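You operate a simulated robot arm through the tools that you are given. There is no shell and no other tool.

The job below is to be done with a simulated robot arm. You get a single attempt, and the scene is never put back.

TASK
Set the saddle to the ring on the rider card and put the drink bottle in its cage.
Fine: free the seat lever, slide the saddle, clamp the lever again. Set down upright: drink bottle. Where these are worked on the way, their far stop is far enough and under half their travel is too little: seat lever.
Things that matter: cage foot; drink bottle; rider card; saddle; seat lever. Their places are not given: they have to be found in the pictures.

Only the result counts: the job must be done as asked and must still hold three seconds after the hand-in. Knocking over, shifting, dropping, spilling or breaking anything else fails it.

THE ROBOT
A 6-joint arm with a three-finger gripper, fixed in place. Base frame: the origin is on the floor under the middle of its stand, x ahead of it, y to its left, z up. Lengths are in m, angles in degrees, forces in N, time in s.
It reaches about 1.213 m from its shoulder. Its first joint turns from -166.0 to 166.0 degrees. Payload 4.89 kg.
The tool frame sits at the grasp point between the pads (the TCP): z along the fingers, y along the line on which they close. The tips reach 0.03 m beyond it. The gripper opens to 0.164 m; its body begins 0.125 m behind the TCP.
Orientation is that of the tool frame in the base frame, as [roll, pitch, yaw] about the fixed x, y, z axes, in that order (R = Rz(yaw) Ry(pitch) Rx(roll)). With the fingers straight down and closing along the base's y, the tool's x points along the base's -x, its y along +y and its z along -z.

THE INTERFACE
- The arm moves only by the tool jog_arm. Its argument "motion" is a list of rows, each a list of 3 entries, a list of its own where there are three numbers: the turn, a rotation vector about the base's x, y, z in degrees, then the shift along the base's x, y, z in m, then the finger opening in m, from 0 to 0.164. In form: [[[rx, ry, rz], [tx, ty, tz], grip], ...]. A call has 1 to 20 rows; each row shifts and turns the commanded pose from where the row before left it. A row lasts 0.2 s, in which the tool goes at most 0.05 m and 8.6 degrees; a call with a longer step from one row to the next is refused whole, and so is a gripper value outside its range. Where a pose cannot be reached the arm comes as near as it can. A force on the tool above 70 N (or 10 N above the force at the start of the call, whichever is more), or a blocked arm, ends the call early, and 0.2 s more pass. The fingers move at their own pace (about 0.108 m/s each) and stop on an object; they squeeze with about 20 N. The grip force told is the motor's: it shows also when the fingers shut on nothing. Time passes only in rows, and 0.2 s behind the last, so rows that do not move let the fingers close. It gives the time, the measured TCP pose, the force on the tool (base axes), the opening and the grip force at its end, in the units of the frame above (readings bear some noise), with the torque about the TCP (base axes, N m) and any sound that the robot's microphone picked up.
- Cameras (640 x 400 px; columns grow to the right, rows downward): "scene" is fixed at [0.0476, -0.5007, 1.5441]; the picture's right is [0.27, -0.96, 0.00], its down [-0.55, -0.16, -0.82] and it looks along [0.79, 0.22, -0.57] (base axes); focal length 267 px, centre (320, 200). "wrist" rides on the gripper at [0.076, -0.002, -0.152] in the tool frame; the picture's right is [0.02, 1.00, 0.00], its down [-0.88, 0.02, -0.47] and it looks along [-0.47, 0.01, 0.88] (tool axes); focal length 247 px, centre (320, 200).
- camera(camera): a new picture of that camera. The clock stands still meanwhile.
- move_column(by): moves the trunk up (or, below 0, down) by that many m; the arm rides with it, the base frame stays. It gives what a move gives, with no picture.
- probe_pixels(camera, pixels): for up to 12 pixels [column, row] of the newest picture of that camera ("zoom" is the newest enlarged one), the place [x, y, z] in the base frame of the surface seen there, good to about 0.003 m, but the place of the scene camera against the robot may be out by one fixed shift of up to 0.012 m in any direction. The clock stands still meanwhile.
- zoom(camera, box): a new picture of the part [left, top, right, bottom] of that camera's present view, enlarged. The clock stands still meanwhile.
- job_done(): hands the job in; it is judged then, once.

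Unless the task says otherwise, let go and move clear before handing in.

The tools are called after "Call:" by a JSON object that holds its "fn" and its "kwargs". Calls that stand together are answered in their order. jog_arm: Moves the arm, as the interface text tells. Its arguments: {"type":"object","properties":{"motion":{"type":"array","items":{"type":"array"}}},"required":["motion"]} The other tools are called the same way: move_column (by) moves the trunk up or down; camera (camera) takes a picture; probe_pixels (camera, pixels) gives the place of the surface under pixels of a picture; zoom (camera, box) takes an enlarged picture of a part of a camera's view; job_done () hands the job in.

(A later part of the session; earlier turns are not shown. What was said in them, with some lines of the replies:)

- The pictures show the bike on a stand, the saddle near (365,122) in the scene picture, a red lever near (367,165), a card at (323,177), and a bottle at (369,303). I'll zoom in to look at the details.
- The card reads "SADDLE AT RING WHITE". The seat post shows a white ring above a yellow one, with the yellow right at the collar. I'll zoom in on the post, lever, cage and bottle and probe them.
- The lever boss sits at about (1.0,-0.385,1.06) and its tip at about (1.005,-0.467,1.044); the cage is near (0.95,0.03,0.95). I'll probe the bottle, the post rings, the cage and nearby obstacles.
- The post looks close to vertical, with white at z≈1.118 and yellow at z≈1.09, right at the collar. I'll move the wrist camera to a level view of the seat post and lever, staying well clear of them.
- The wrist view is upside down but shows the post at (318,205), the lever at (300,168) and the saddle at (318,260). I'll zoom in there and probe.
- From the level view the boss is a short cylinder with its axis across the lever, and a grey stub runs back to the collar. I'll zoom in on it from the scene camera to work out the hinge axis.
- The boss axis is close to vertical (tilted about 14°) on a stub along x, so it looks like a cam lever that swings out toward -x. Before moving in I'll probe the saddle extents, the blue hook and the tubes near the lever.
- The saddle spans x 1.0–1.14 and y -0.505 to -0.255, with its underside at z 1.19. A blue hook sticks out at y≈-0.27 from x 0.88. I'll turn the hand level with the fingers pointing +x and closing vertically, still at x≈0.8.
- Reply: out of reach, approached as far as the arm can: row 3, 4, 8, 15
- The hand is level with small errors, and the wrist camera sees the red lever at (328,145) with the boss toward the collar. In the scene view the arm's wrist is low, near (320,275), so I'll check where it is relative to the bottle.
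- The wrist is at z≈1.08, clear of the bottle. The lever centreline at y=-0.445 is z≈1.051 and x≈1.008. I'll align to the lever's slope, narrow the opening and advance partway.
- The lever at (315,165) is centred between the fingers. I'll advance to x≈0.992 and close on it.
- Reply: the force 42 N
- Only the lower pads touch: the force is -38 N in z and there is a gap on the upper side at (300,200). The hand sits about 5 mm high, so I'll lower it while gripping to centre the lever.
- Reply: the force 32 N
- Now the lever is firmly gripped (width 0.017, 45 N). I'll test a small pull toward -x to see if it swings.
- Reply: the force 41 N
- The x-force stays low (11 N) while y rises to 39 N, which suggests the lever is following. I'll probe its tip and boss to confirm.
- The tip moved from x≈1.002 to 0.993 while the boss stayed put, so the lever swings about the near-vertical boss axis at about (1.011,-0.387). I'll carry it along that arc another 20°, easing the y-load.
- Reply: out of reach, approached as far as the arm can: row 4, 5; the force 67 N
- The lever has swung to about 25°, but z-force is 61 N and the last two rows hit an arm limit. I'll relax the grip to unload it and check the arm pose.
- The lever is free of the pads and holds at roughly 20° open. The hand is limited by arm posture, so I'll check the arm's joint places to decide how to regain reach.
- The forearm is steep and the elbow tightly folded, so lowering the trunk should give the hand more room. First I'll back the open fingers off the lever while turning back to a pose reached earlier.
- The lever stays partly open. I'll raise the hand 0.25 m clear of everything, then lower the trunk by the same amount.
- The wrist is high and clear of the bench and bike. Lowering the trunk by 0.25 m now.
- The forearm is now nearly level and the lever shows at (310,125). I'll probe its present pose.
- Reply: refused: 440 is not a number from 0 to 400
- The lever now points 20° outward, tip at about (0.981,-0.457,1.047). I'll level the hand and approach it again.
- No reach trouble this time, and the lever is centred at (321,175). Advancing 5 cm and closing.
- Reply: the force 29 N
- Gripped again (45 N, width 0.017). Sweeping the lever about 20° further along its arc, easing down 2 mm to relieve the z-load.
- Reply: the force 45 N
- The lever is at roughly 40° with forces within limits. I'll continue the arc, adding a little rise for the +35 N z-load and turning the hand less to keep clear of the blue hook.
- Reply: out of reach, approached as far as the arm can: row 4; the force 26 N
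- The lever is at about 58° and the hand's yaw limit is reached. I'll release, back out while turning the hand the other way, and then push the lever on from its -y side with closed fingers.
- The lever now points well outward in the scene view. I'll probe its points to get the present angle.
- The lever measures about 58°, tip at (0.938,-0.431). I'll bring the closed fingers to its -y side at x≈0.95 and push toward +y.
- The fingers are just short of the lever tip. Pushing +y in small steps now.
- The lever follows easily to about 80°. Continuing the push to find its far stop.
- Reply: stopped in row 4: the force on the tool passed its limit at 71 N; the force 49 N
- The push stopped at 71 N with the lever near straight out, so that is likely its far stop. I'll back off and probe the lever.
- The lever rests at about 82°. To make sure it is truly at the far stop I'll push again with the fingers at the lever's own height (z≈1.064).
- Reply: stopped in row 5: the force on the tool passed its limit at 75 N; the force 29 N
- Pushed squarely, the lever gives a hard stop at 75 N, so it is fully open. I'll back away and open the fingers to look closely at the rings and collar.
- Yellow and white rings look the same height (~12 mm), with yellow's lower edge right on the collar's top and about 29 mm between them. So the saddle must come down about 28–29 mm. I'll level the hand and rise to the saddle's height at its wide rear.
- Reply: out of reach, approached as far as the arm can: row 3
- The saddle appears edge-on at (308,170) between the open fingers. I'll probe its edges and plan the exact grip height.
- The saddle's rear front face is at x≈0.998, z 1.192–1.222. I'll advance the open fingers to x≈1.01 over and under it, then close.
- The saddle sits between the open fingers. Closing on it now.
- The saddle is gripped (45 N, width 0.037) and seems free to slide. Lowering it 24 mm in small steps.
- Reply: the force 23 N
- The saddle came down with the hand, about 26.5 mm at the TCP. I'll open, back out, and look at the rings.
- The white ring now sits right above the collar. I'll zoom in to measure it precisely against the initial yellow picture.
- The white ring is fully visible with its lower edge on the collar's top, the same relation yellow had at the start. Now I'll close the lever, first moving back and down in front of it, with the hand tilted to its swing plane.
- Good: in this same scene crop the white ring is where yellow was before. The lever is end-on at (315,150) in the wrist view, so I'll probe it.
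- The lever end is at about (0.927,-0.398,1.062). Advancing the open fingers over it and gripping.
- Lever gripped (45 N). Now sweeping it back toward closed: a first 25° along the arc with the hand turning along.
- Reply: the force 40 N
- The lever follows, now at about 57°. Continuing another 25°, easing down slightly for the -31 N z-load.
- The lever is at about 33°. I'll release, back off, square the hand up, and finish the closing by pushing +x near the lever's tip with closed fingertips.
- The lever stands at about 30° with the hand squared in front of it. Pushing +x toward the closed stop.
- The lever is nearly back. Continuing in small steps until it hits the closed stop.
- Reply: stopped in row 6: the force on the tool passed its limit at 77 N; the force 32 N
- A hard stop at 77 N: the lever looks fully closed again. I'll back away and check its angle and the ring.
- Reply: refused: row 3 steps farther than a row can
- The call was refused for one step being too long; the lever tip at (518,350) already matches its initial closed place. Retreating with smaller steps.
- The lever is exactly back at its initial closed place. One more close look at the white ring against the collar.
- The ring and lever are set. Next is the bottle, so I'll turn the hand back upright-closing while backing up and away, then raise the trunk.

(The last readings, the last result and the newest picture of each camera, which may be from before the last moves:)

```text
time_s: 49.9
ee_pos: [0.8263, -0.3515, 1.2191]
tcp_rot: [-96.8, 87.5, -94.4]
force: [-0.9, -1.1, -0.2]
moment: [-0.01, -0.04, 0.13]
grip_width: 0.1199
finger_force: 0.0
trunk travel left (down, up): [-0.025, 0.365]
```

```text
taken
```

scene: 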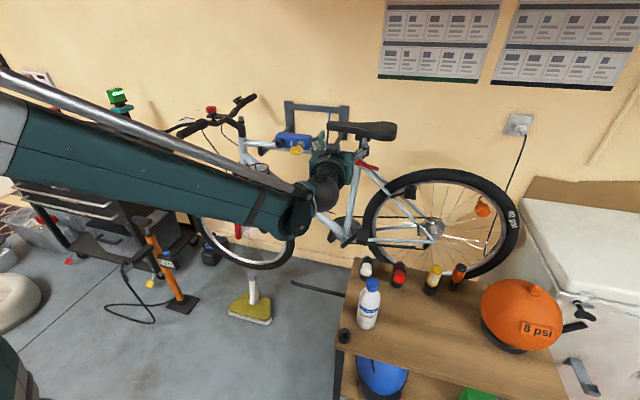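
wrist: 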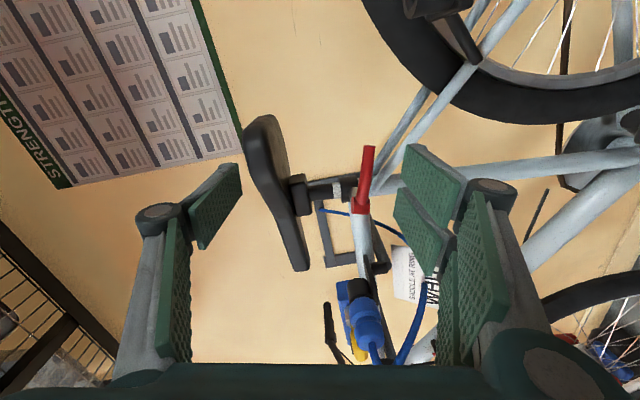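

The hand is turned and clear. Raising the trunk by 0.25 m to restore the upper workspace.

Call:
{"fn": "move_column", "kwargs": {"by": 0.25}}

Call:
{"fn": "jog_arm", "kwargs": {"motion": [[[0, 8, 0], [-0.005, 0.03, 0], 0.12], [[0, 8, 0], [-0.005, 0.03, 0], 0.12], [[0, 8, 0], [-0.005, 0.03, 0], 0.12], [[0, 8, 0], [-0.005, 0.03, 0], 0.12], [[0, 8, 0], [-0.005, 0.03, 0], 0.12], [[0, 8, 0], [-0.005, 0.03, 0], 0.12], [[0, 8, 0], [-0.005, 0.03, -0.01], 0.12], [[0, 8, 0], [0, 0.03, -0.02], 0.12], [[0, 8, 0], [0, 0.03, -0.02], 0.12], [[0, 8, 0], [0, 0.03, -0.02], 0.12], [[0, 8, 0], [0, 0.03, -0.02], 0.12]]}}

Call:
{"fn": "camera", "kwargs": {"camera": "wrist"}}

Call:
{"fn": "camera", "kwargs": {"camera": "scene"}}

```text
time_s: 52.4
ee_pos: [0.8279, -0.3519, 1.4677]
tcp_rot: [-96.3, 87.6, -93.9]
force: [-0.1, 0.0, -0.5]
moment: [-0.01, 0.01, 0.03]
grip_width: 0.1199
finger_force: 0.2
trunk travel left (down, up): [-0.275, 0.115]
```

```text
time_s: 54.8
ee_pos: [0.79, -0.0217, 1.3805]
tcp_rot: [177.5, 1.7, -177.5]
force: [-1.8, 0.1, 0.2]
moment: [0.08, -0.19, -0.02]
grip_width: 0.1202
finger_force: 0.1
trunk travel left (down, up): [-0.275, 0.115]
```

```text
taken
```

wrist: 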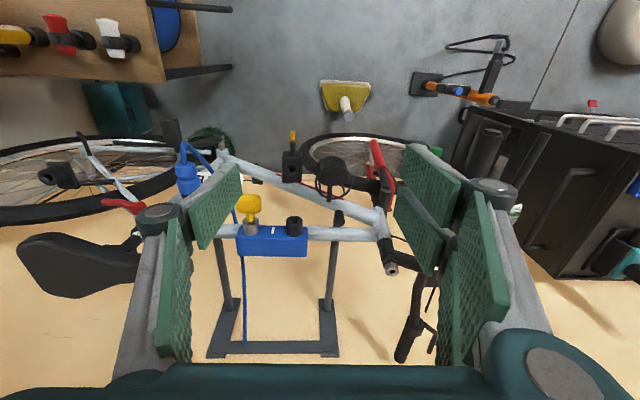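

```text
taken
```

scene: 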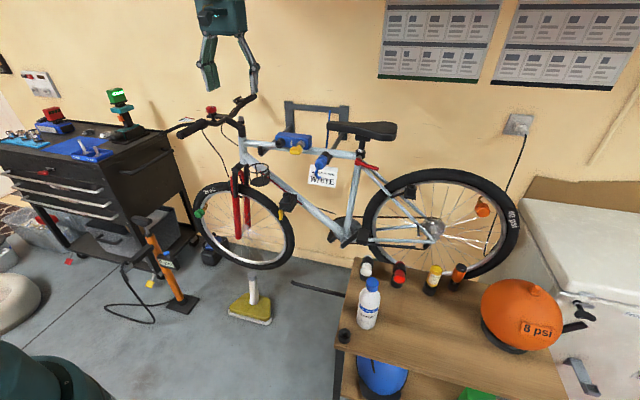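

Hand is pointing down again, and the cage shows at (333,175) in the wrist view. I'll zoom in and probe the cage and what surrounds it.

Call:
{"fn": "zoom", "kwargs": {"camera": "wrist", "box": [290, 145, 370, 205]}}

Call:
{"fn": "probe_pixels", "kwargs": {"camera": "wrist", "pixels": [[292, 245], [270, 240], [295, 223], [251, 205], [292, 165], [295, 135], [395, 265], [375, 215], [375, 150], [345, 230], [410, 300], [400, 350]]}}

Call:
{"fn": "zoom", "kwargs": {"camera": "scene", "box": [230, 150, 290, 195]}}

```text
6.67 times, centred on (330, 175) of wrist
```

zoom: 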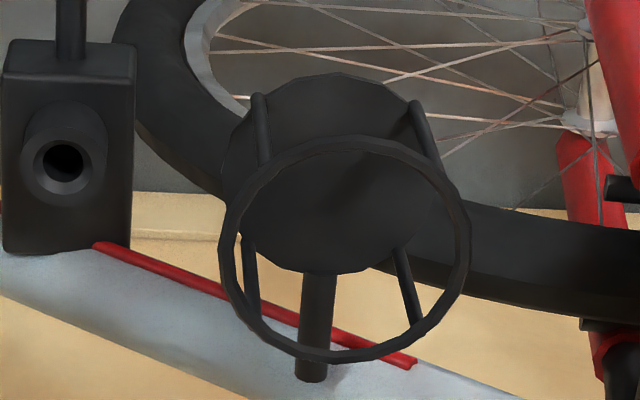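

```text
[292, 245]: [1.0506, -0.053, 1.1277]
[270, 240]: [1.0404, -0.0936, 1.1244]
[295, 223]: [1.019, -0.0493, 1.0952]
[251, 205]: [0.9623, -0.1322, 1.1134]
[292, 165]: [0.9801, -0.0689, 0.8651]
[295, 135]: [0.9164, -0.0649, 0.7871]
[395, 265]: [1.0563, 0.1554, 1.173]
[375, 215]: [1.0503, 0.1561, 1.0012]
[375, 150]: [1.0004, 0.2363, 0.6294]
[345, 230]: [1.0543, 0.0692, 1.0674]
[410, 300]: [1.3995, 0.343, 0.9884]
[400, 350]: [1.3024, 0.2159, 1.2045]
```

```text
8.89 times, centred on (260, 172) of scene
```

zoom: 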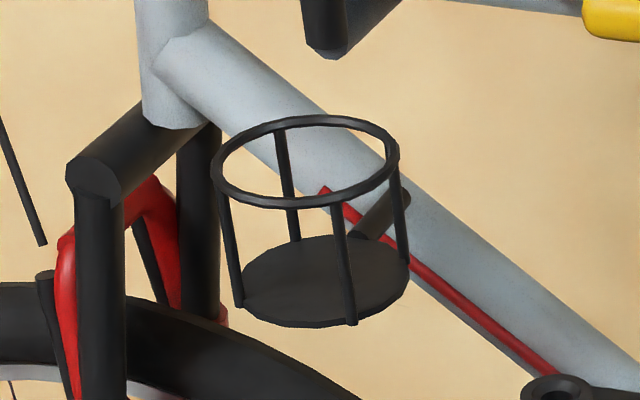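

Call:
{"fn": "probe_pixels", "kwargs": {"camera": "zoom", "pixels": [[325, 285], [258, 285], [400, 275], [320, 318], [325, 240], [215, 165], [394, 160], [300, 206], [302, 118], [340, 195], [275, 196], [385, 175]]}}

Call:
{"fn": "zoom", "kwargs": {"camera": "wrist", "box": [290, 145, 370, 205]}}

Call:
{"fn": "probe_pixels", "kwargs": {"camera": "zoom", "pixels": [[330, 200], [250, 180], [410, 200], [320, 90], [330, 260], [232, 260], [462, 245], [345, 142], [345, 357], [270, 170], [430, 190], [300, 240]]}}

```text
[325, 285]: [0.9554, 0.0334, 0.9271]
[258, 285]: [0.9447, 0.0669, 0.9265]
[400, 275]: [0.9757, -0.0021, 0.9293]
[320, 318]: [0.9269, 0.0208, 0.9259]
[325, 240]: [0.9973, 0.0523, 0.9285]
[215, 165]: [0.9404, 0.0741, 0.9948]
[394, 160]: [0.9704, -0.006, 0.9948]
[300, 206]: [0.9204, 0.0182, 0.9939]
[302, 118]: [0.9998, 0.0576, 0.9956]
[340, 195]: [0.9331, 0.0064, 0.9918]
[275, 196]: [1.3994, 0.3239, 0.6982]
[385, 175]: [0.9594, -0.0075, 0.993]
```

```text
6.67 times, centred on (330, 175) of wrist
```

zoom: 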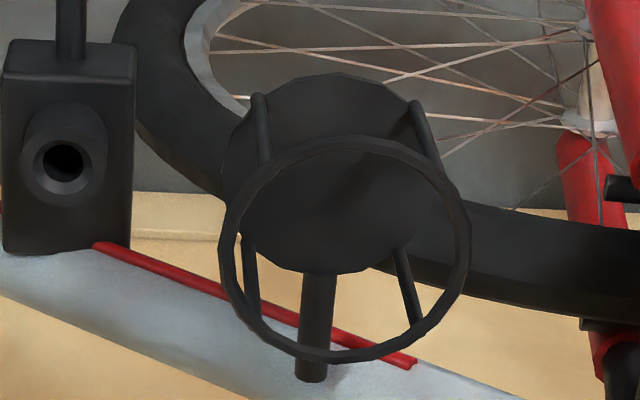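

```text
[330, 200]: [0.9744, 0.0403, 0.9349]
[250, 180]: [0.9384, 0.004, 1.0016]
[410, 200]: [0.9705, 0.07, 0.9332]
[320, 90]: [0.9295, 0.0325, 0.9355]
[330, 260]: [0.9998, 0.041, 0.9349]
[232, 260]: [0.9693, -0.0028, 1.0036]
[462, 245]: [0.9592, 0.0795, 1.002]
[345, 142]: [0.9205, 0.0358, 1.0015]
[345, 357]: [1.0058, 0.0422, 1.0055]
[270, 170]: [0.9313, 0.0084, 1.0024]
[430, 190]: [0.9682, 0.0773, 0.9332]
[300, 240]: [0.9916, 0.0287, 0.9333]
```

The wrist camera puts the cage ring at centre (0.963,0.0385), z≈1.003, inner radius about 0.038, with the foot top at z≈0.934. I'll check nearby obstacles such as the handlebar and blue box, then square the hand and head for the bottle.

Call:
{"fn": "probe_pixels", "kwargs": {"camera": "scene", "pixels": [[185, 131], [200, 124], [225, 120], [240, 112], [250, 99], [211, 110], [243, 150], [296, 150], [280, 140], [272, 152], [238, 125], [288, 135]]}}

Call:
{"fn": "jog_arm", "kwargs": {"motion": [[[-2.57, 1.59, -2.57], [-0.03, -0.03, 0.0], 0.12], [[0, 0, 0], [-0.035, -0.035, 0.0], 0.12], [[0, 0, 0], [-0.03, -0.04, 0.0], 0.12], [[0, 0, 0], [-0.03, -0.04, 0.0], 0.12], [[0, 0, 0], [-0.03, -0.04, 0.0], 0.12], [[0, 0, 0], [-0.03, -0.04, 0.0], 0.12], [[0, 0, 0], [-0.03, -0.04, 0.0], 0.12], [[0, 0, 0], [-0.03, -0.04, 0.0], 0.12], [[0, 0, 0], [-0.02, -0.04, -0.02], 0.12], [[0, 0, 0], [-0.015, -0.04, -0.025], 0.12], [[0, 0, 0], [0, -0.04, -0.03], 0.12], [[0, 0, 0], [0, -0.03, -0.03], 0.12], [[0, 0, 0], [0, -0.03, -0.03], 0.12]]}}

Call:
{"fn": "camera", "kwargs": {"camera": "wrist"}}

Call:
{"fn": "camera", "kwargs": {"camera": "scene"}}

```text
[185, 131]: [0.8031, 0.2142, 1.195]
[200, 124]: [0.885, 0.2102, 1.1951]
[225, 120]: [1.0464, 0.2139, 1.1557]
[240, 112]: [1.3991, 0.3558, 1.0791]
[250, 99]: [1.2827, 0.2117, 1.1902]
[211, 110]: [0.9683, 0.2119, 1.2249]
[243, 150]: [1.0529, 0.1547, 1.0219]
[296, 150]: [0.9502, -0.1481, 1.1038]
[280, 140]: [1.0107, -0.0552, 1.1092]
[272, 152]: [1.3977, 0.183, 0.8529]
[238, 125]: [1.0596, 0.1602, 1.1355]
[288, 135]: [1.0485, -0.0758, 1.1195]
```

```text
time_s: 57.6
ee_pos: [0.5143, -0.5071, 1.2432]
tcp_rot: [-179.8, 0.2, -180.0]
force: [-0.6, 1.4, -0.5]
moment: [-0.11, -0.08, 0.02]
grip_width: 0.1203
finger_force: 0.0
trunk travel left (down, up): [-0.275, 0.115]
```

```text
taken
```

wrist: 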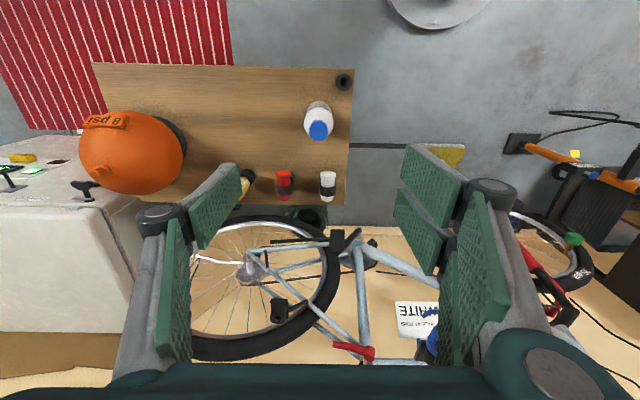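

```text
taken
```

scene: 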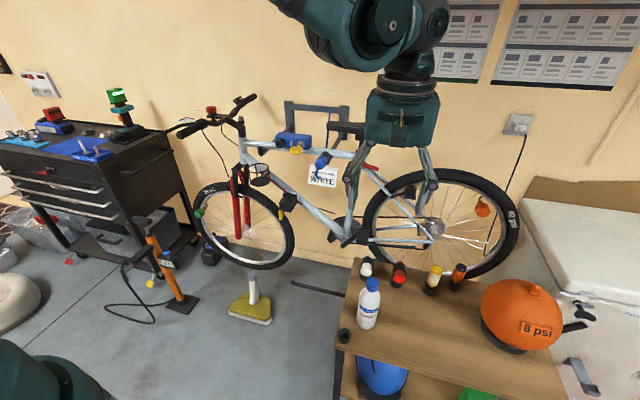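

The handlebar runs along y≈0.21 and won't interfere with a hand at y≈0.04. The bottle shows at (318,120) in the wrist view, so I'll zoom in and probe it.

Call:
{"fn": "zoom", "kwargs": {"camera": "wrist", "box": [280, 60, 376, 150]}}

Call:
{"fn": "probe_pixels", "kwargs": {"camera": "wrist", "pixels": [[319, 131], [319, 126], [312, 130], [327, 130], [318, 110], [306, 118], [331, 116], [307, 110], [330, 110], [316, 101], [290, 110], [344, 82]]}}

```text
4.44 times, centred on (328, 105) of wrist
```

zoom: 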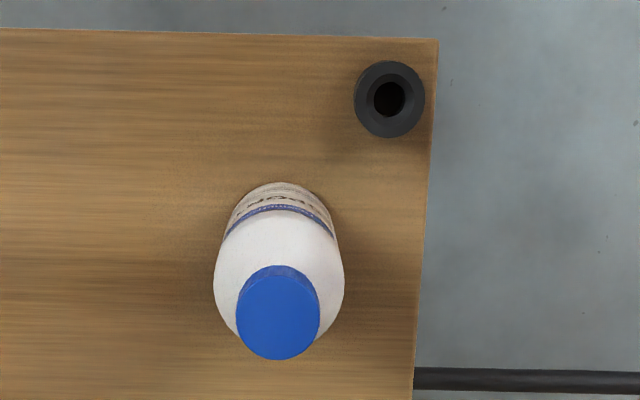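

```text
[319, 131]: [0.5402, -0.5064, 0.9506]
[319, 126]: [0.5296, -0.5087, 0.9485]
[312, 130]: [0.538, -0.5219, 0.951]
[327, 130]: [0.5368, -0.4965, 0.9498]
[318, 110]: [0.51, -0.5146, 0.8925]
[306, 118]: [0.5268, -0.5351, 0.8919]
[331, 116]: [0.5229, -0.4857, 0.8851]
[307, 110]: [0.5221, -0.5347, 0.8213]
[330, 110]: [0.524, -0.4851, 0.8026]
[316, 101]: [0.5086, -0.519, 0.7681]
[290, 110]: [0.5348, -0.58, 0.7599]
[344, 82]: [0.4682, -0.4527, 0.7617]
```

The bottle's cap top is at (0.539,-0.508,0.950), its body is about 60 mm across, and the bench top is z≈0.760. I'll centre above it and descend partway to check alignment.

Call:
{"fn": "jog_arm", "kwargs": {"motion": [[[0, 0, 0], [0.012, -0.001, -0.03], 0.12], [[0, 0, 0], [0.0127, -0.001, -0.035], 0.12], [[0, 0, 0], [0, 0, -0.04], 0.12], [[0, 0, 0], [0, 0, -0.04], 0.12], [[0, 0, 0], [0, 0, -0.04], 0.12]]}}

Call:
{"fn": "camera", "kwargs": {"camera": "wrist"}}

Call:
{"fn": "camera", "kwargs": {"camera": "scene"}}

```text
time_s: 58.8
ee_pos: [0.5368, -0.5079, 1.058]
tcp_rot: [-179.8, 0.2, 180.0]
force: [-0.4, 1.4, 0.2]
moment: [-0.07, -0.11, 0.0]
grip_width: 0.1199
finger_force: 0.1
trunk travel left (down, up): [-0.275, 0.115]
```

```text
taken
```

wrist: 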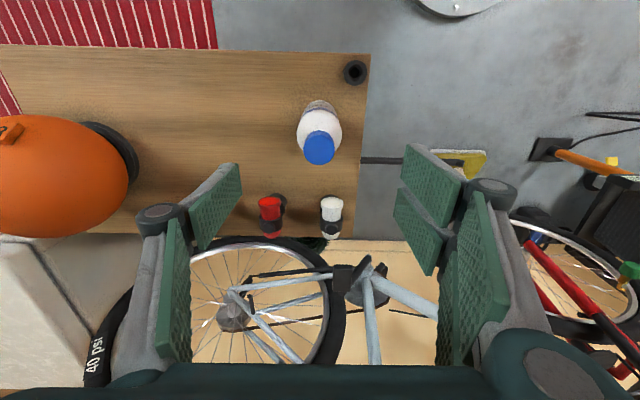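

```text
taken
```

scene: 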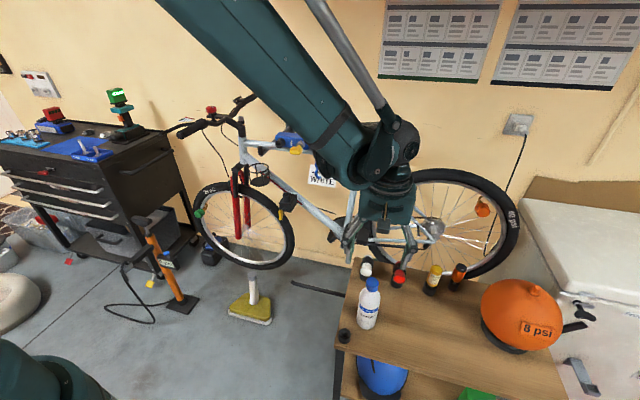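

Call:
{"fn": "zoom", "kwargs": {"camera": "wrist", "box": [272, 90, 368, 180]}}

Call:
{"fn": "probe_pixels", "kwargs": {"camera": "wrist", "pixels": [[319, 148], [319, 140], [319, 158], [309, 148], [330, 148], [299, 128], [340, 128], [300, 138], [339, 138], [318, 120], [318, 104]]}}

```text
4.44 times, centred on (320, 135) of wrist
```

zoom: 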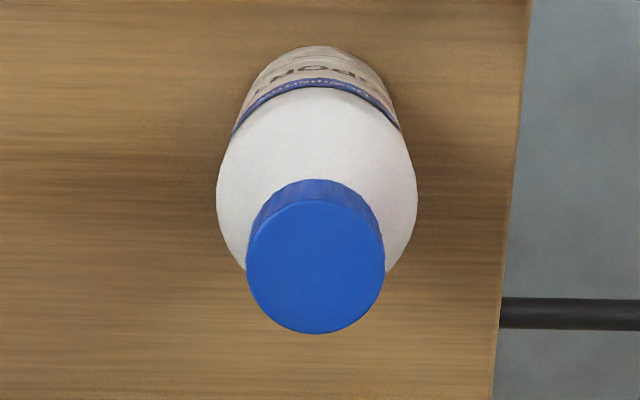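

```text
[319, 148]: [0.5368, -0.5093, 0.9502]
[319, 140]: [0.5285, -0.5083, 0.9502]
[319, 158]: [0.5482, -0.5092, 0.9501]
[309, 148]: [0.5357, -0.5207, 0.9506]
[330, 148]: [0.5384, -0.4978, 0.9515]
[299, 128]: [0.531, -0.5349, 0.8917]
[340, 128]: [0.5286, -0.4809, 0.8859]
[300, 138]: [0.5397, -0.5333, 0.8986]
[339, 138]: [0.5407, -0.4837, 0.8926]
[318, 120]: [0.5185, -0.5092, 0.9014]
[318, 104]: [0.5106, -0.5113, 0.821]
```

The cap centre is (0.5387,-0.509), so the hand is within 2 mm. Descending to z≈0.878 around the bottle's upper body.

Call:
{"fn": "jog_arm", "kwargs": {"motion": [[[0, 0, 0], [0.002, -0.001, -0.036], 0.12], [[0, 0, 0], [0, 0, -0.036], 0.12], [[0, 0, 0], [0, 0, -0.036], 0.11], [[0, 0, 0], [0, 0, -0.036], 0.1], [[0, 0, 0], [0, 0, -0.036], 0.1]]}}

Call:
{"fn": "camera", "kwargs": {"camera": "wrist"}}

Call:
{"fn": "zoom", "kwargs": {"camera": "scene", "box": [320, 230, 450, 350]}}

```text
time_s: 60.0
ee_pos: [0.5414, -0.5096, 0.8776]
tcp_rot: [-179.8, 0.3, -180.0]
force: [-0.7, 1.2, 1.3]
moment: [-0.09, -0.1, 0.06]
grip_width: 0.1001
finger_force: 0.1
trunk travel left (down, up): [-0.275, 0.115]
```

```text
taken
```

wrist: 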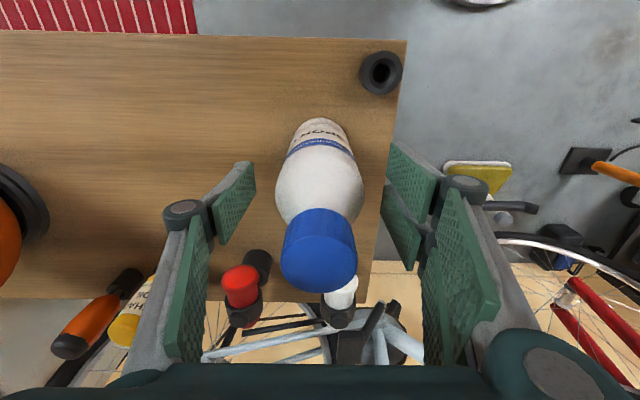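

```text
3.33 times, centred on (385, 290) of scene
```

zoom: 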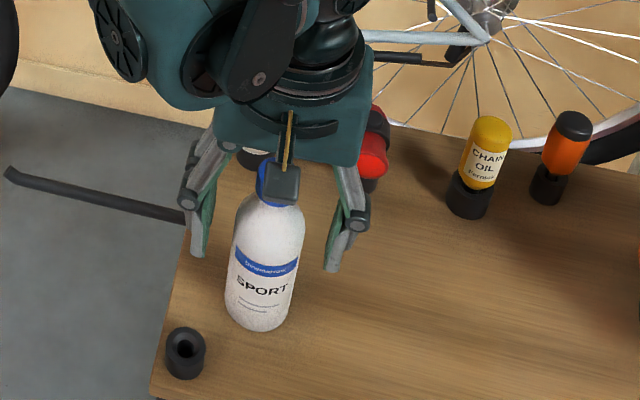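

The bottle is centred between the fingers. Closing on it.

Call:
{"fn": "jog_arm", "kwargs": {"motion": [[[0, 0, 0], [-0.002, 0, 0], 0.08], [[0, 0, 0], [0, 0, 0], 0.066], [[0, 0, 0], [0, 0, 0], 0.056], [[0, 0, 0], [0, 0, 0], 0.05], [[0, 0, 0], [0, 0, 0], 0.045], [[0, 0, 0], [0, 0, 0], 0.045]]}}

Call:
{"fn": "camera", "kwargs": {"camera": "wrist"}}

Call:
{"fn": "zoom", "kwargs": {"camera": "scene", "box": [320, 230, 450, 350]}}

```text
time_s: 61.4
ee_pos: [0.5379, -0.511, 0.8772]
tcp_rot: [-179.9, 0.1, 180.0]
force: [-0.6, 0.9, -0.2]
moment: [0.05, 0.02, 0.02]
grip_width: 0.0581
finger_force: 19.8
trunk travel left (down, up): [-0.275, 0.115]
```

```text
taken
```

wrist: 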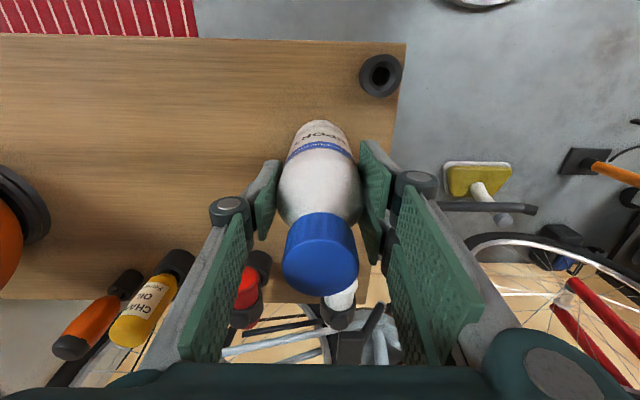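

```text
3.33 times, centred on (385, 290) of scene
```

zoom: 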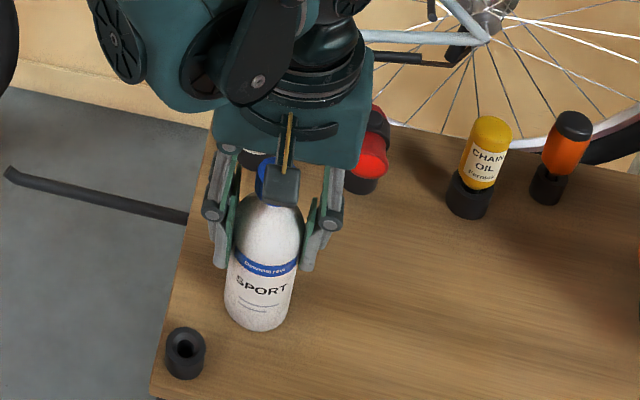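

The bottle is held (width 0.058, 20 N). Lifting straight up.

Call:
{"fn": "jog_arm", "kwargs": {"motion": [[[0, 0, 0], [0, 0, 0.01], 0.04], [[0, 0, 0], [0, 0, 0.02], 0.04], [[0, 0, 0], [0, 0, 0.03], 0.04], [[0, 0, 0], [0, 0, 0.04], 0.04], [[0, 0, 0], [0, 0, 0.04], 0.04], [[0, 0, 0], [0, 0, 0.04], 0.04], [[0, 0, 0], [0, 0, 0.04], 0.04], [[0, 0, 0], [0, 0, 0.04], 0.04], [[0, 0, 0], [0, 0, 0.03], 0.04], [[0, 0, 0], [0, 0, 0.02], 0.04]]}}

Call:
{"fn": "camera", "kwargs": {"camera": "wrist"}}

Call:
{"fn": "camera", "kwargs": {"camera": "scene"}}

```text
time_s: 63.6
ee_pos: [0.5357, -0.5107, 1.1901]
tcp_rot: [-179.9, 0.2, 179.9]
force: [-0.5, 0.3, -1.6]
moment: [0.05, 0.06, 0.01]
grip_width: 0.0582
finger_force: 20.1
trunk travel left (down, up): [-0.275, 0.115]
```

```text
taken
```

wrist: 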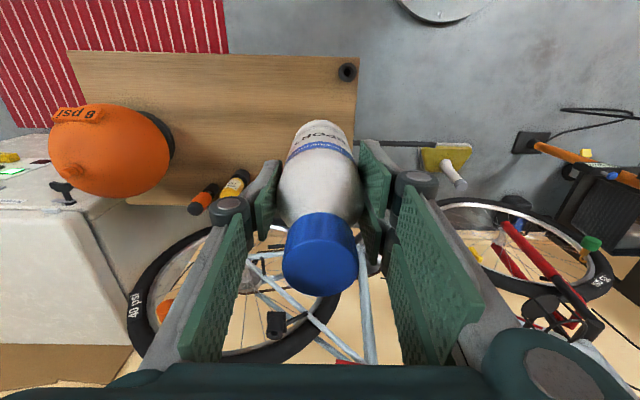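

```text
taken
```

scene: 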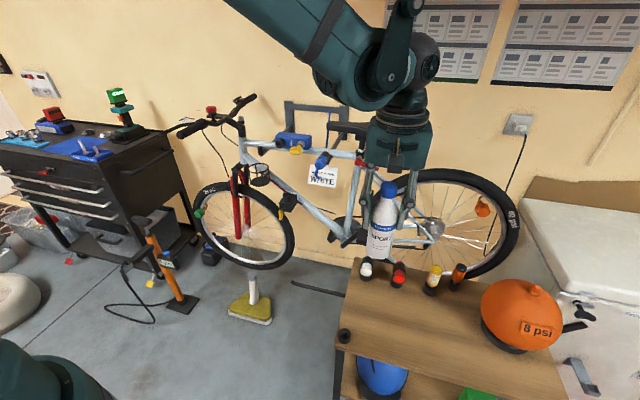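

The bottle is held firmly with its base about 0.117 below the TCP. I'll carry it across at x≤0.75, clear of the hook and handlebar.

Call:
{"fn": "jog_arm", "kwargs": {"motion": [[[0, 0, 0], [0.01, 0.02, 0.002], 0.04], [[0, 0, 0], [0.015, 0.038, 0.002], 0.04], [[0, 0, 0], [0.015, 0.038, 0.002], 0.04], [[0, 0, 0], [0.015, 0.038, 0.002], 0.04], [[0, 0, 0], [0.015, 0.038, 0.002], 0.04], [[0, 0, 0], [0.015, 0.038, 0.002], 0.04], [[0, 0, 0], [0.015, 0.038, 0.002], 0.04], [[0, 0, 0], [0.015, 0.038, 0.002], 0.04], [[0, 0, 0], [0.015, 0.038, 0.002], 0.04], [[0, 0, 0], [0.015, 0.038, 0.002], 0.04], [[0, 0, 0], [0.015, 0.038, 0.002], 0.04], [[0, 0, 0], [0.015, 0.038, 0.002], 0.04], [[0, 0, 0], [0.015, 0.038, 0.002], 0.04], [[0, 0, 0], [0.015, 0.038, 0.002], 0.04], [[0, 0, 0], [0.01, 0.035, 0.002], 0.04]]}}

Call:
{"fn": "camera", "kwargs": {"camera": "wrist"}}

Call:
{"fn": "camera", "kwargs": {"camera": "scene"}}

```text
time_s: 66.8
ee_pos: [0.7519, 0.0408, 1.2207]
tcp_rot: [179.9, 0.2, -179.9]
force: [-0.1, -0.4, -3.4]
moment: [0.11, 0.01, 0.04]
grip_width: 0.0582
finger_force: 20.3
trunk travel left (down, up): [-0.275, 0.115]
```

```text
taken
```

wrist: 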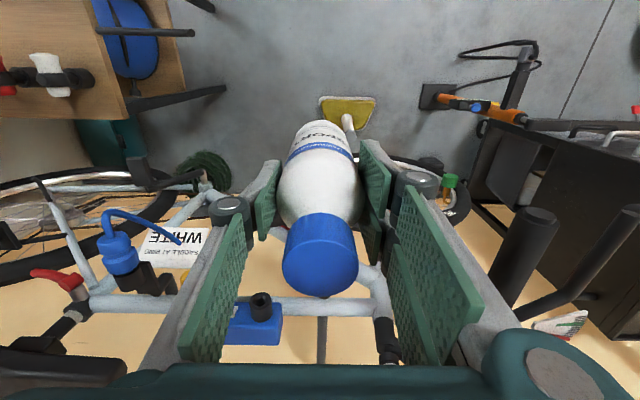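

```text
taken
```

scene: 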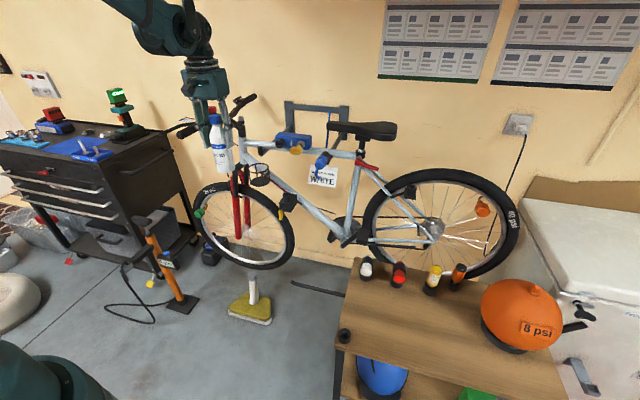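

Two dark bars show at (540,225) and (600,260) in the wrist view, likely the handlebar grip and brake lever. I'll probe them before moving forward.

Call:
{"fn": "probe_pixels", "kwargs": {"camera": "wrist", "pixels": [[540, 213], [525, 245], [505, 285], [628, 212], [595, 265], [560, 300], [440, 190], [420, 185], [480, 300], [490, 345], [388, 330], [262, 300]]}}

Call:
{"fn": "zoom", "kwargs": {"camera": "scene", "box": [170, 80, 290, 200]}}

```text
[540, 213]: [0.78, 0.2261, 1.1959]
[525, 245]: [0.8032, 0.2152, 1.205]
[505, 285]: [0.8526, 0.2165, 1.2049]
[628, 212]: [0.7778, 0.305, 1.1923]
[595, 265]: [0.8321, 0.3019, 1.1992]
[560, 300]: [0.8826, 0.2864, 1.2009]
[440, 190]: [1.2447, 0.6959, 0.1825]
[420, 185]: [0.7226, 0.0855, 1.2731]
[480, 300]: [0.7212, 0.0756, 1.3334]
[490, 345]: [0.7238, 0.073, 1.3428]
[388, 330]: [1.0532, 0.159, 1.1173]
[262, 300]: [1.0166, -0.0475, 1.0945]
```

```text
3.33 times, centred on (230, 140) of scene
```

zoom: 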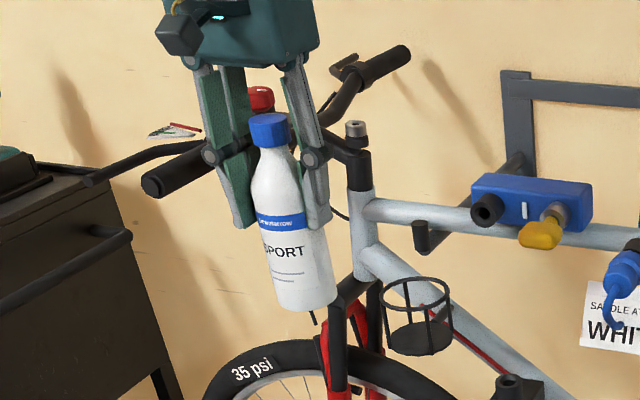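

The handlebar grip is at y≥0.20, about 10 cm clear of the hand. I'll also check the dark stand arm end beside the top tube, near (258,152) in the scene.

Call:
{"fn": "probe_pixels", "kwargs": {"camera": "scene", "pixels": [[256, 155], [256, 150], [258, 147], [275, 143], [277, 141], [282, 143], [293, 150], [260, 168]]}}

Call:
{"fn": "jog_arm", "kwargs": {"motion": [[[0, 0, 0], [0.03, 0, 0], 0.04], [[0, 0, 0], [0.03, 0, 0], 0.04], [[0, 0, 0], [0.03, 0, 0], 0.04], [[0, 0, 0], [0.03, -0.001, 0], 0.04]]}}

Call:
{"fn": "camera", "kwargs": {"camera": "wrist"}}

Call:
{"fn": "zoom", "kwargs": {"camera": "scene", "box": [170, 80, 290, 200]}}

```text
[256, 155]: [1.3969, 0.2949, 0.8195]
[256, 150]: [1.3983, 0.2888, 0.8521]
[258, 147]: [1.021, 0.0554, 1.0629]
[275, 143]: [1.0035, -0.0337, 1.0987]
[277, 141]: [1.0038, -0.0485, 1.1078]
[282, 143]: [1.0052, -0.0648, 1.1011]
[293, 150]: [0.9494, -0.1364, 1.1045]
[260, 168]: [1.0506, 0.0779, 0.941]
```

```text
time_s: 67.8
ee_pos: [0.8697, 0.0395, 1.221]
tcp_rot: [-179.8, 0.1, -179.9]
force: [-0.5, 0.5, -1.8]
moment: [-0.03, -0.09, 0.03]
grip_width: 0.0584
finger_force: 19.8
trunk travel left (down, up): [-0.275, 0.115]
```

```text
taken
```

wrist: 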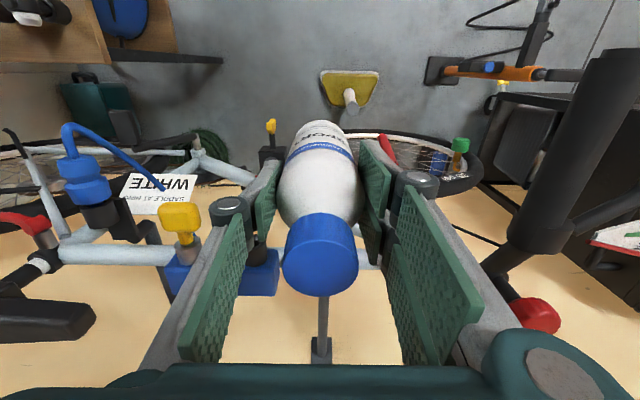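

```text
3.33 times, centred on (230, 140) of scene
```

zoom: 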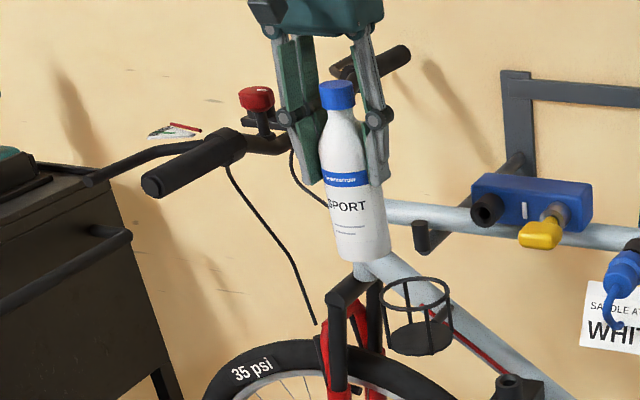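

Call:
{"fn": "probe_pixels", "kwargs": {"camera": "zoom", "pixels": [[416, 225], [420, 225], [425, 225], [420, 240], [422, 250], [416, 245], [427, 240], [440, 222], [412, 320], [400, 293], [445, 290], [418, 350]]}}

```text
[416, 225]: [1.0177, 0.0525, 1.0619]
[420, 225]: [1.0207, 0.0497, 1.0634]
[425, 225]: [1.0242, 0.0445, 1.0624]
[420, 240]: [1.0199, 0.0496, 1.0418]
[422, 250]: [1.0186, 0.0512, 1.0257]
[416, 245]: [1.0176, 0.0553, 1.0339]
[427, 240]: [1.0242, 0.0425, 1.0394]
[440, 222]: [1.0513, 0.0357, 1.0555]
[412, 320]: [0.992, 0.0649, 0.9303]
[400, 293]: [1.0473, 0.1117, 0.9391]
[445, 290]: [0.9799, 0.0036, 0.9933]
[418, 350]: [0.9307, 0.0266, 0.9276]
```

The stand peg's front is at x≈1.02, about 2.5 cm behind where the bottle's back will be. Moving forward to the cage axis (0.962,0.0385), still above the ring.

Call:
{"fn": "jog_arm", "kwargs": {"motion": [[[0, 0, 0], [0.03, 0, 0], 0.04], [[0, 0, 0], [0.03, -0.0005, -0.01], 0.04], [[0, 0, 0], [0.022, -0.0005, -0.02], 0.04], [[0, 0, 0], [0.01, 0, -0.02], 0.04]]}}

Call:
{"fn": "zoom", "kwargs": {"camera": "scene", "box": [220, 100, 300, 200]}}

Call:
{"fn": "camera", "kwargs": {"camera": "wrist"}}

```text
time_s: 68.8
ee_pos: [0.9649, 0.0373, 1.1691]
tcp_rot: [-179.9, 0.1, -180.0]
force: [0.3, 0.5, -3.3]
moment: [0.0, -0.02, 0.02]
grip_width: 0.0583
finger_force: 20.0
trunk travel left (down, up): [-0.275, 0.115]
```

```text
4.00 times, centred on (260, 150) of scene
```

zoom: 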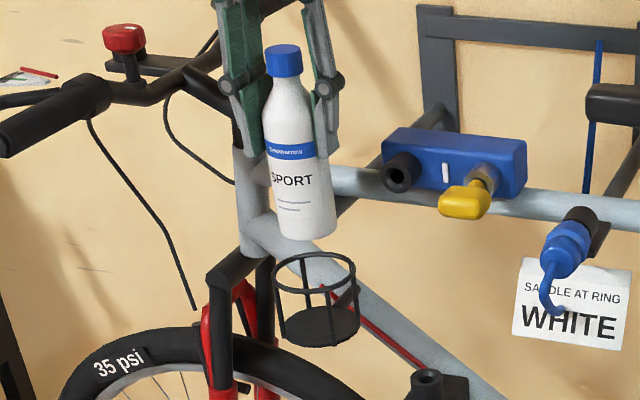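

```text
taken
```

wrist: 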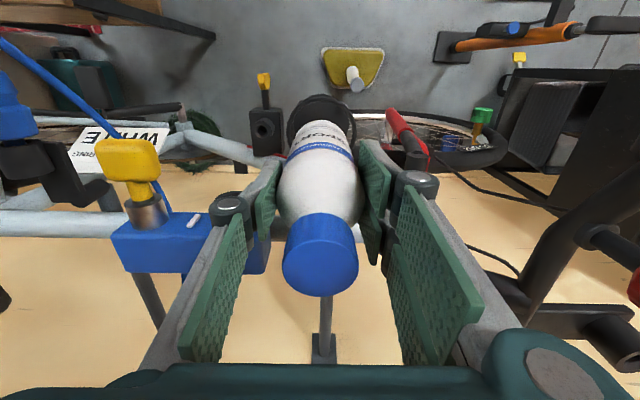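

The bottle hangs about 5 cm above the ring. I'll probe the bottle and ring in the same scene picture so the camera offset cancels, and zoom in on the wrist view.

Call:
{"fn": "probe_pixels", "kwargs": {"camera": "zoom", "pixels": [[305, 225], [300, 210], [310, 210], [295, 170], [308, 225], [275, 283], [355, 275], [308, 297], [325, 256], [315, 325], [340, 320], [295, 325]]}}

Call:
{"fn": "zoom", "kwargs": {"camera": "wrist", "box": [270, 80, 370, 150]}}

Call:
{"fn": "probe_pixels", "kwargs": {"camera": "zoom", "pixels": [[330, 100], [200, 170], [450, 190], [330, 125], [240, 110], [410, 110], [325, 270], [190, 200], [455, 220]]}}

```text
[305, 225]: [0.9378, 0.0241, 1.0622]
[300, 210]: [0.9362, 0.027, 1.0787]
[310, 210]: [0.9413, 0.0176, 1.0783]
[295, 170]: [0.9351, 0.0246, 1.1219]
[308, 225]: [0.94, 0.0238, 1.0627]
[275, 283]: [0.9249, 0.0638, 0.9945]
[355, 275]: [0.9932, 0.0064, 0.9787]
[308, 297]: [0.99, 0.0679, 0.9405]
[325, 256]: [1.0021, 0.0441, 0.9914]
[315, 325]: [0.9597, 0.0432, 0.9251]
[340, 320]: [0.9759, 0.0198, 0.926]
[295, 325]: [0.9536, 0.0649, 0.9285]
```

```text
5.71 times, centred on (320, 115) of wrist
```

zoom: 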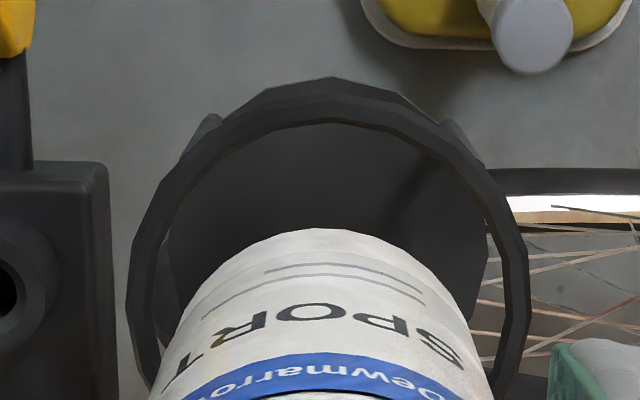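

```text
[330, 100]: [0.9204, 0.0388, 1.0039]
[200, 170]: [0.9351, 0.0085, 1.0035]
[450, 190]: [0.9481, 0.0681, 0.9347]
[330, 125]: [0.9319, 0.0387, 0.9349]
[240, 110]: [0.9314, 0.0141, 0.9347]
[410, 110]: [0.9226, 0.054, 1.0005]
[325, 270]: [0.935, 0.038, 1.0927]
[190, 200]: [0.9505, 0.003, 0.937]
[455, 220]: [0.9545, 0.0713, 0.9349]
```

All measures agree the bottle is within a few mm of the ring axis, with about 9 mm clearance all round. Lowering it into the cage, stopping about 1 cm above the foot.

Call:
{"fn": "jog_arm", "kwargs": {"motion": [[[0, 0, 0], [-0.001, 0, -0.02], 0.04], [[0, 0, 0], [0, 0, -0.025], 0.04], [[0, 0, 0], [0, 0, -0.025], 0.04], [[0, 0, 0], [0, 0, -0.02], 0.04], [[0, 0, 0], [0, 0, -0.015], 0.04]]}}

Call:
{"fn": "zoom", "kwargs": {"camera": "scene", "box": [220, 100, 300, 200]}}

Call:
{"fn": "camera", "kwargs": {"camera": "wrist"}}

```text
time_s: 70.0
ee_pos: [0.9626, 0.0385, 1.0609]
tcp_rot: [-179.8, 0.2, -180.0]
force: [-0.4, 0.0, -2.7]
moment: [0.01, -0.04, 0.0]
grip_width: 0.0583
finger_force: 19.6
trunk travel left (down, up): [-0.275, 0.115]
```

```text
4.00 times, centred on (260, 150) of scene
```

zoom: 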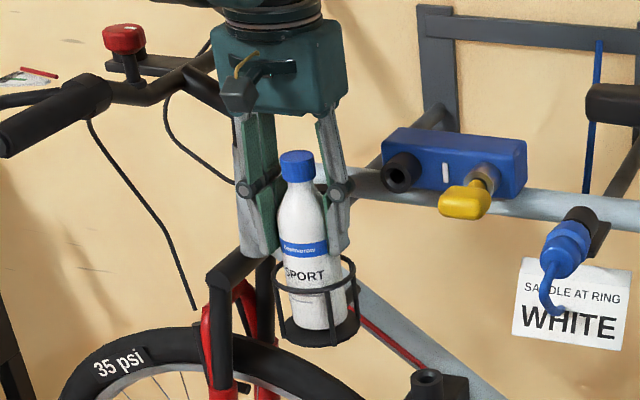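

```text
taken
```

wrist: 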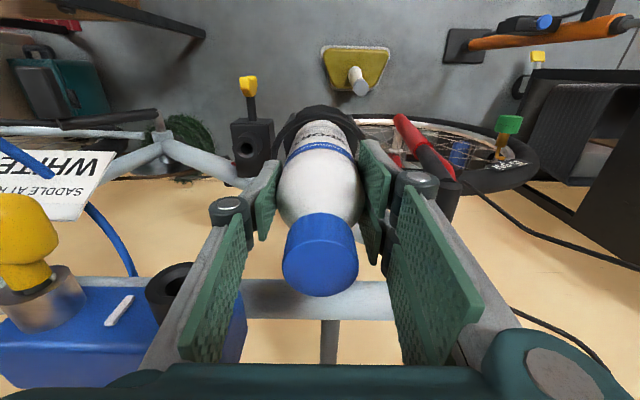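

The bottle is inside the ring with no side force. Lowering the last centimetre gently until it touches the foot.

Call:
{"fn": "jog_arm", "kwargs": {"motion": [[[0, 0, 0], [0, 0, -0.004], 0.04], [[0, 0, 0], [0, 0, -0.003], 0.04], [[0, 0, 0], [0, 0, -0.002], 0.04]]}}

Call:
{"fn": "zoom", "kwargs": {"camera": "scene", "box": [235, 140, 285, 190]}}

```text
time_s: 70.8
ee_pos: [0.9637, 0.037, 1.0545]
tcp_rot: [-179.8, 0.1, -180.0]
force: [0.2, -0.2, -3.0]
moment: [-0.04, 0.0, 0.0]
grip_width: 0.0581
finger_force: 19.8
trunk travel left (down, up): [-0.275, 0.115]
```

```text
8.00 times, centred on (260, 165) of scene
```

zoom: 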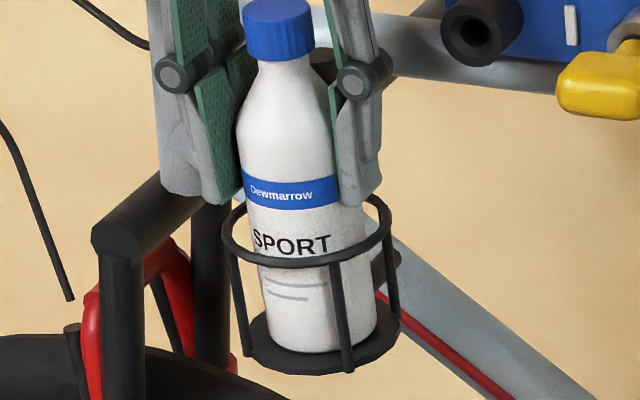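

No contact yet; the load is still just the bottle's weight. Lowering further in 1–2 mm steps.

Call:
{"fn": "jog_arm", "kwargs": {"motion": [[[0, 0, 0], [0, 0, -0.002], 0.04], [[0, 0, 0], [0, 0, -0.002], 0.04]]}}

```text
time_s: 71.4
ee_pos: [0.9612, 0.0375, 1.051]
tcp_rot: [-179.8, 0.2, -180.0]
force: [2.8, 1.6, 16.5]
moment: [0.08, -0.21, -0.06]
grip_width: 0.0584
finger_force: 19.6
trunk travel left (down, up): [-0.275, 0.115]
```

The bottle touched down on the foot (z-force rose to +16.5 N). Easing up 1 mm and opening the fingers.

Call:
{"fn": "jog_arm", "kwargs": {"motion": [[[0, 0, 0], [0, 0, 0.001], 0.05], [[0, 0, 0], [0, 0, 0], 0.065], [[0, 0, 0], [0, 0, 0], 0.08], [[0, 0, 0], [0, 0, 0], 0.09]]}}

Call:
{"fn": "zoom", "kwargs": {"camera": "scene", "box": [235, 140, 285, 190]}}

Call:
{"fn": "camera", "kwargs": {"camera": "wrist"}}

```text
time_s: 72.4
ee_pos: [0.9618, 0.0371, 1.0502]
tcp_rot: [-179.9, 0.1, -179.9]
force: [-0.1, -0.4, 0.2]
moment: [0.0, -0.01, 0.0]
grip_width: 0.0904
finger_force: 0.1
trunk travel left (down, up): [-0.275, 0.115]
```

```text
8.00 times, centred on (260, 165) of scene
```

zoom: 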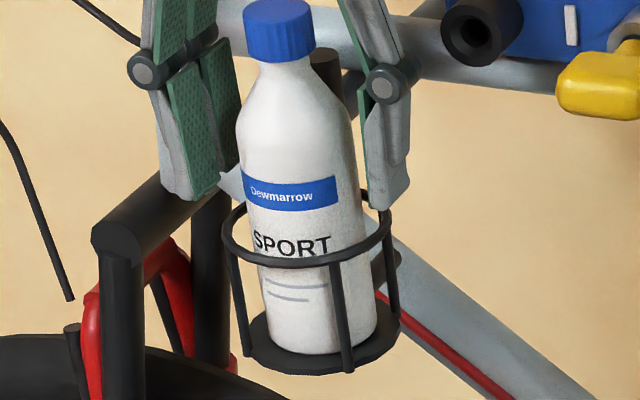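

```text
taken
```

wrist: 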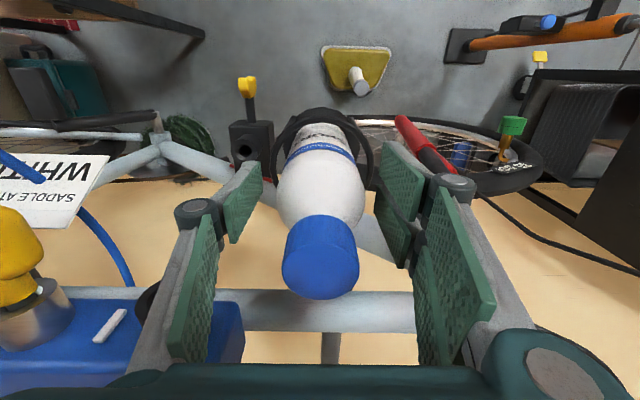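

The bottle stands upright on the foot inside the ring. Raising the hand straight up, then back.

Call:
{"fn": "jog_arm", "kwargs": {"motion": [[[0, 0, 0], [0, 0, 0.02], 0.09], [[0, 0, 0], [0, 0, 0.03], 0.09], [[0, 0, 0], [0, 0, 0.04], 0.09], [[0, 0, 0], [0, 0, 0.04], 0.09], [[0, 0, 0], [0, 0, 0.04], 0.09], [[0, 0, 0], [0, 0, 0.04], 0.09], [[0, 0, 0], [-0.03, 0, 0.03], 0.09], [[0, 0, 0], [-0.04, 0, 0], 0.09], [[0, 0, 0], [-0.04, 0, 0], 0.09], [[0, 0, 0], [-0.04, 0, 0], 0.09]]}}

Call:
{"fn": "camera", "kwargs": {"camera": "scene"}}

Call:
{"fn": "camera", "kwargs": {"camera": "wrist"}}

```text
time_s: 74.6
ee_pos: [0.8151, 0.0358, 1.292]
tcp_rot: [-179.8, 0.2, -180.0]
force: [0.9, -0.7, 0.4]
moment: [0.01, 0.16, -0.05]
grip_width: 0.0901
finger_force: 0.0
trunk travel left (down, up): [-0.275, 0.115]
```

```text
taken
```

scene: 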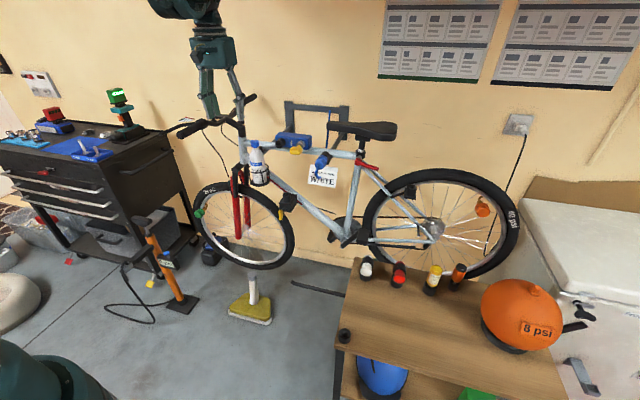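

```text
taken
```

wrist: 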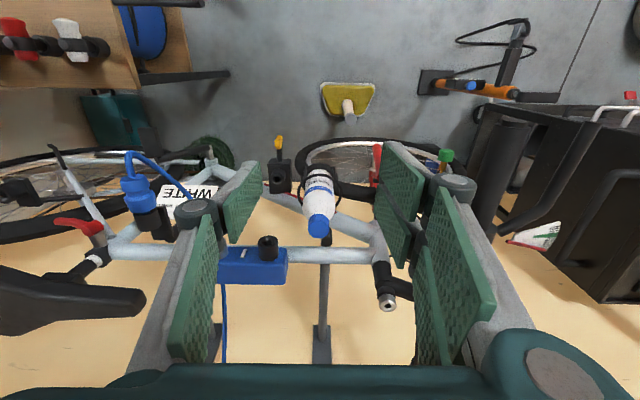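

The hand is clear. I'll do a final check of the bottle, the saddle ring and the lever.

Call:
{"fn": "zoom", "kwargs": {"camera": "scene", "box": [235, 130, 285, 195]}}

Call:
{"fn": "zoom", "kwargs": {"camera": "scene", "box": [344, 142, 384, 172]}}

Call:
{"fn": "zoom", "kwargs": {"camera": "scene", "box": [230, 90, 430, 215]}}

```text
6.15 times, centred on (260, 162) of scene
```

zoom: 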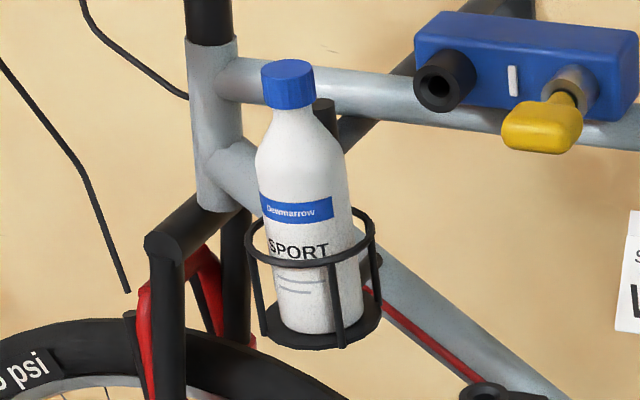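

```text
13.33 times, centred on (364, 157) of scene
```

zoom: 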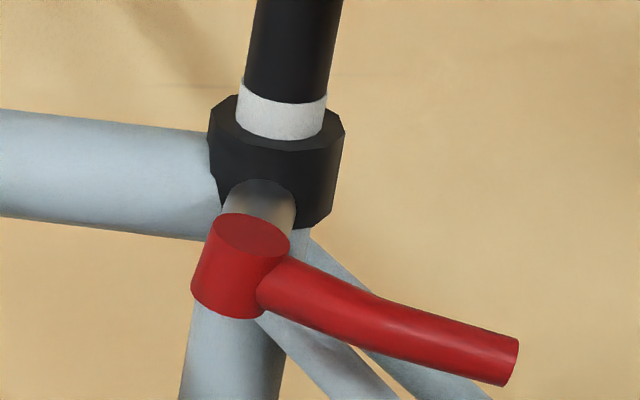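

```text
3.20 times, centred on (330, 152) of scene
```

zoom: 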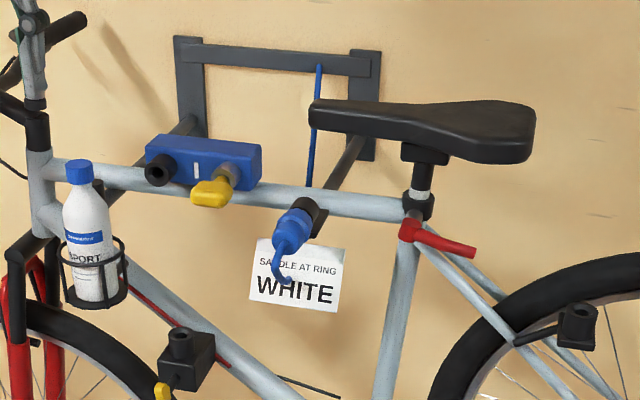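

The last pictures show everything in place: the bottle stands upright on the cage foot inside the ring, and the white ring sits on the collar's top. The lever tip at (518,345) is at its original closed place, and nothing else has shifted. The hand is empty and clear, so I'm handing in.

Call:
{"fn": "job_done", "kwargs": {}}

```text
The job is handed in.
```

The job is handed in: the saddle is set to the white ring from the rider card, and the drink bottle is in its cage. I don't have the verdict; the points below are from the last pictures.

- **Saddle:** I swung the seat lever out to its far stop and slid the saddle down about 29 mm. The white ring's lower edge now sits on top of the collar. I took "at the ring" to mean this because the yellow ring sat exactly that way at the start. If it means the middle of the ring level with the collar, the saddle is about 6 mm too high.
- **Lever:** it is clamped again, pushed back to a hard stop, and matches its starting position in the pictures.
- **Bottle:** it stands upright on the cage foot, inside the ring.

The hand is empty and clear, and I saw nothing else moved or touched.
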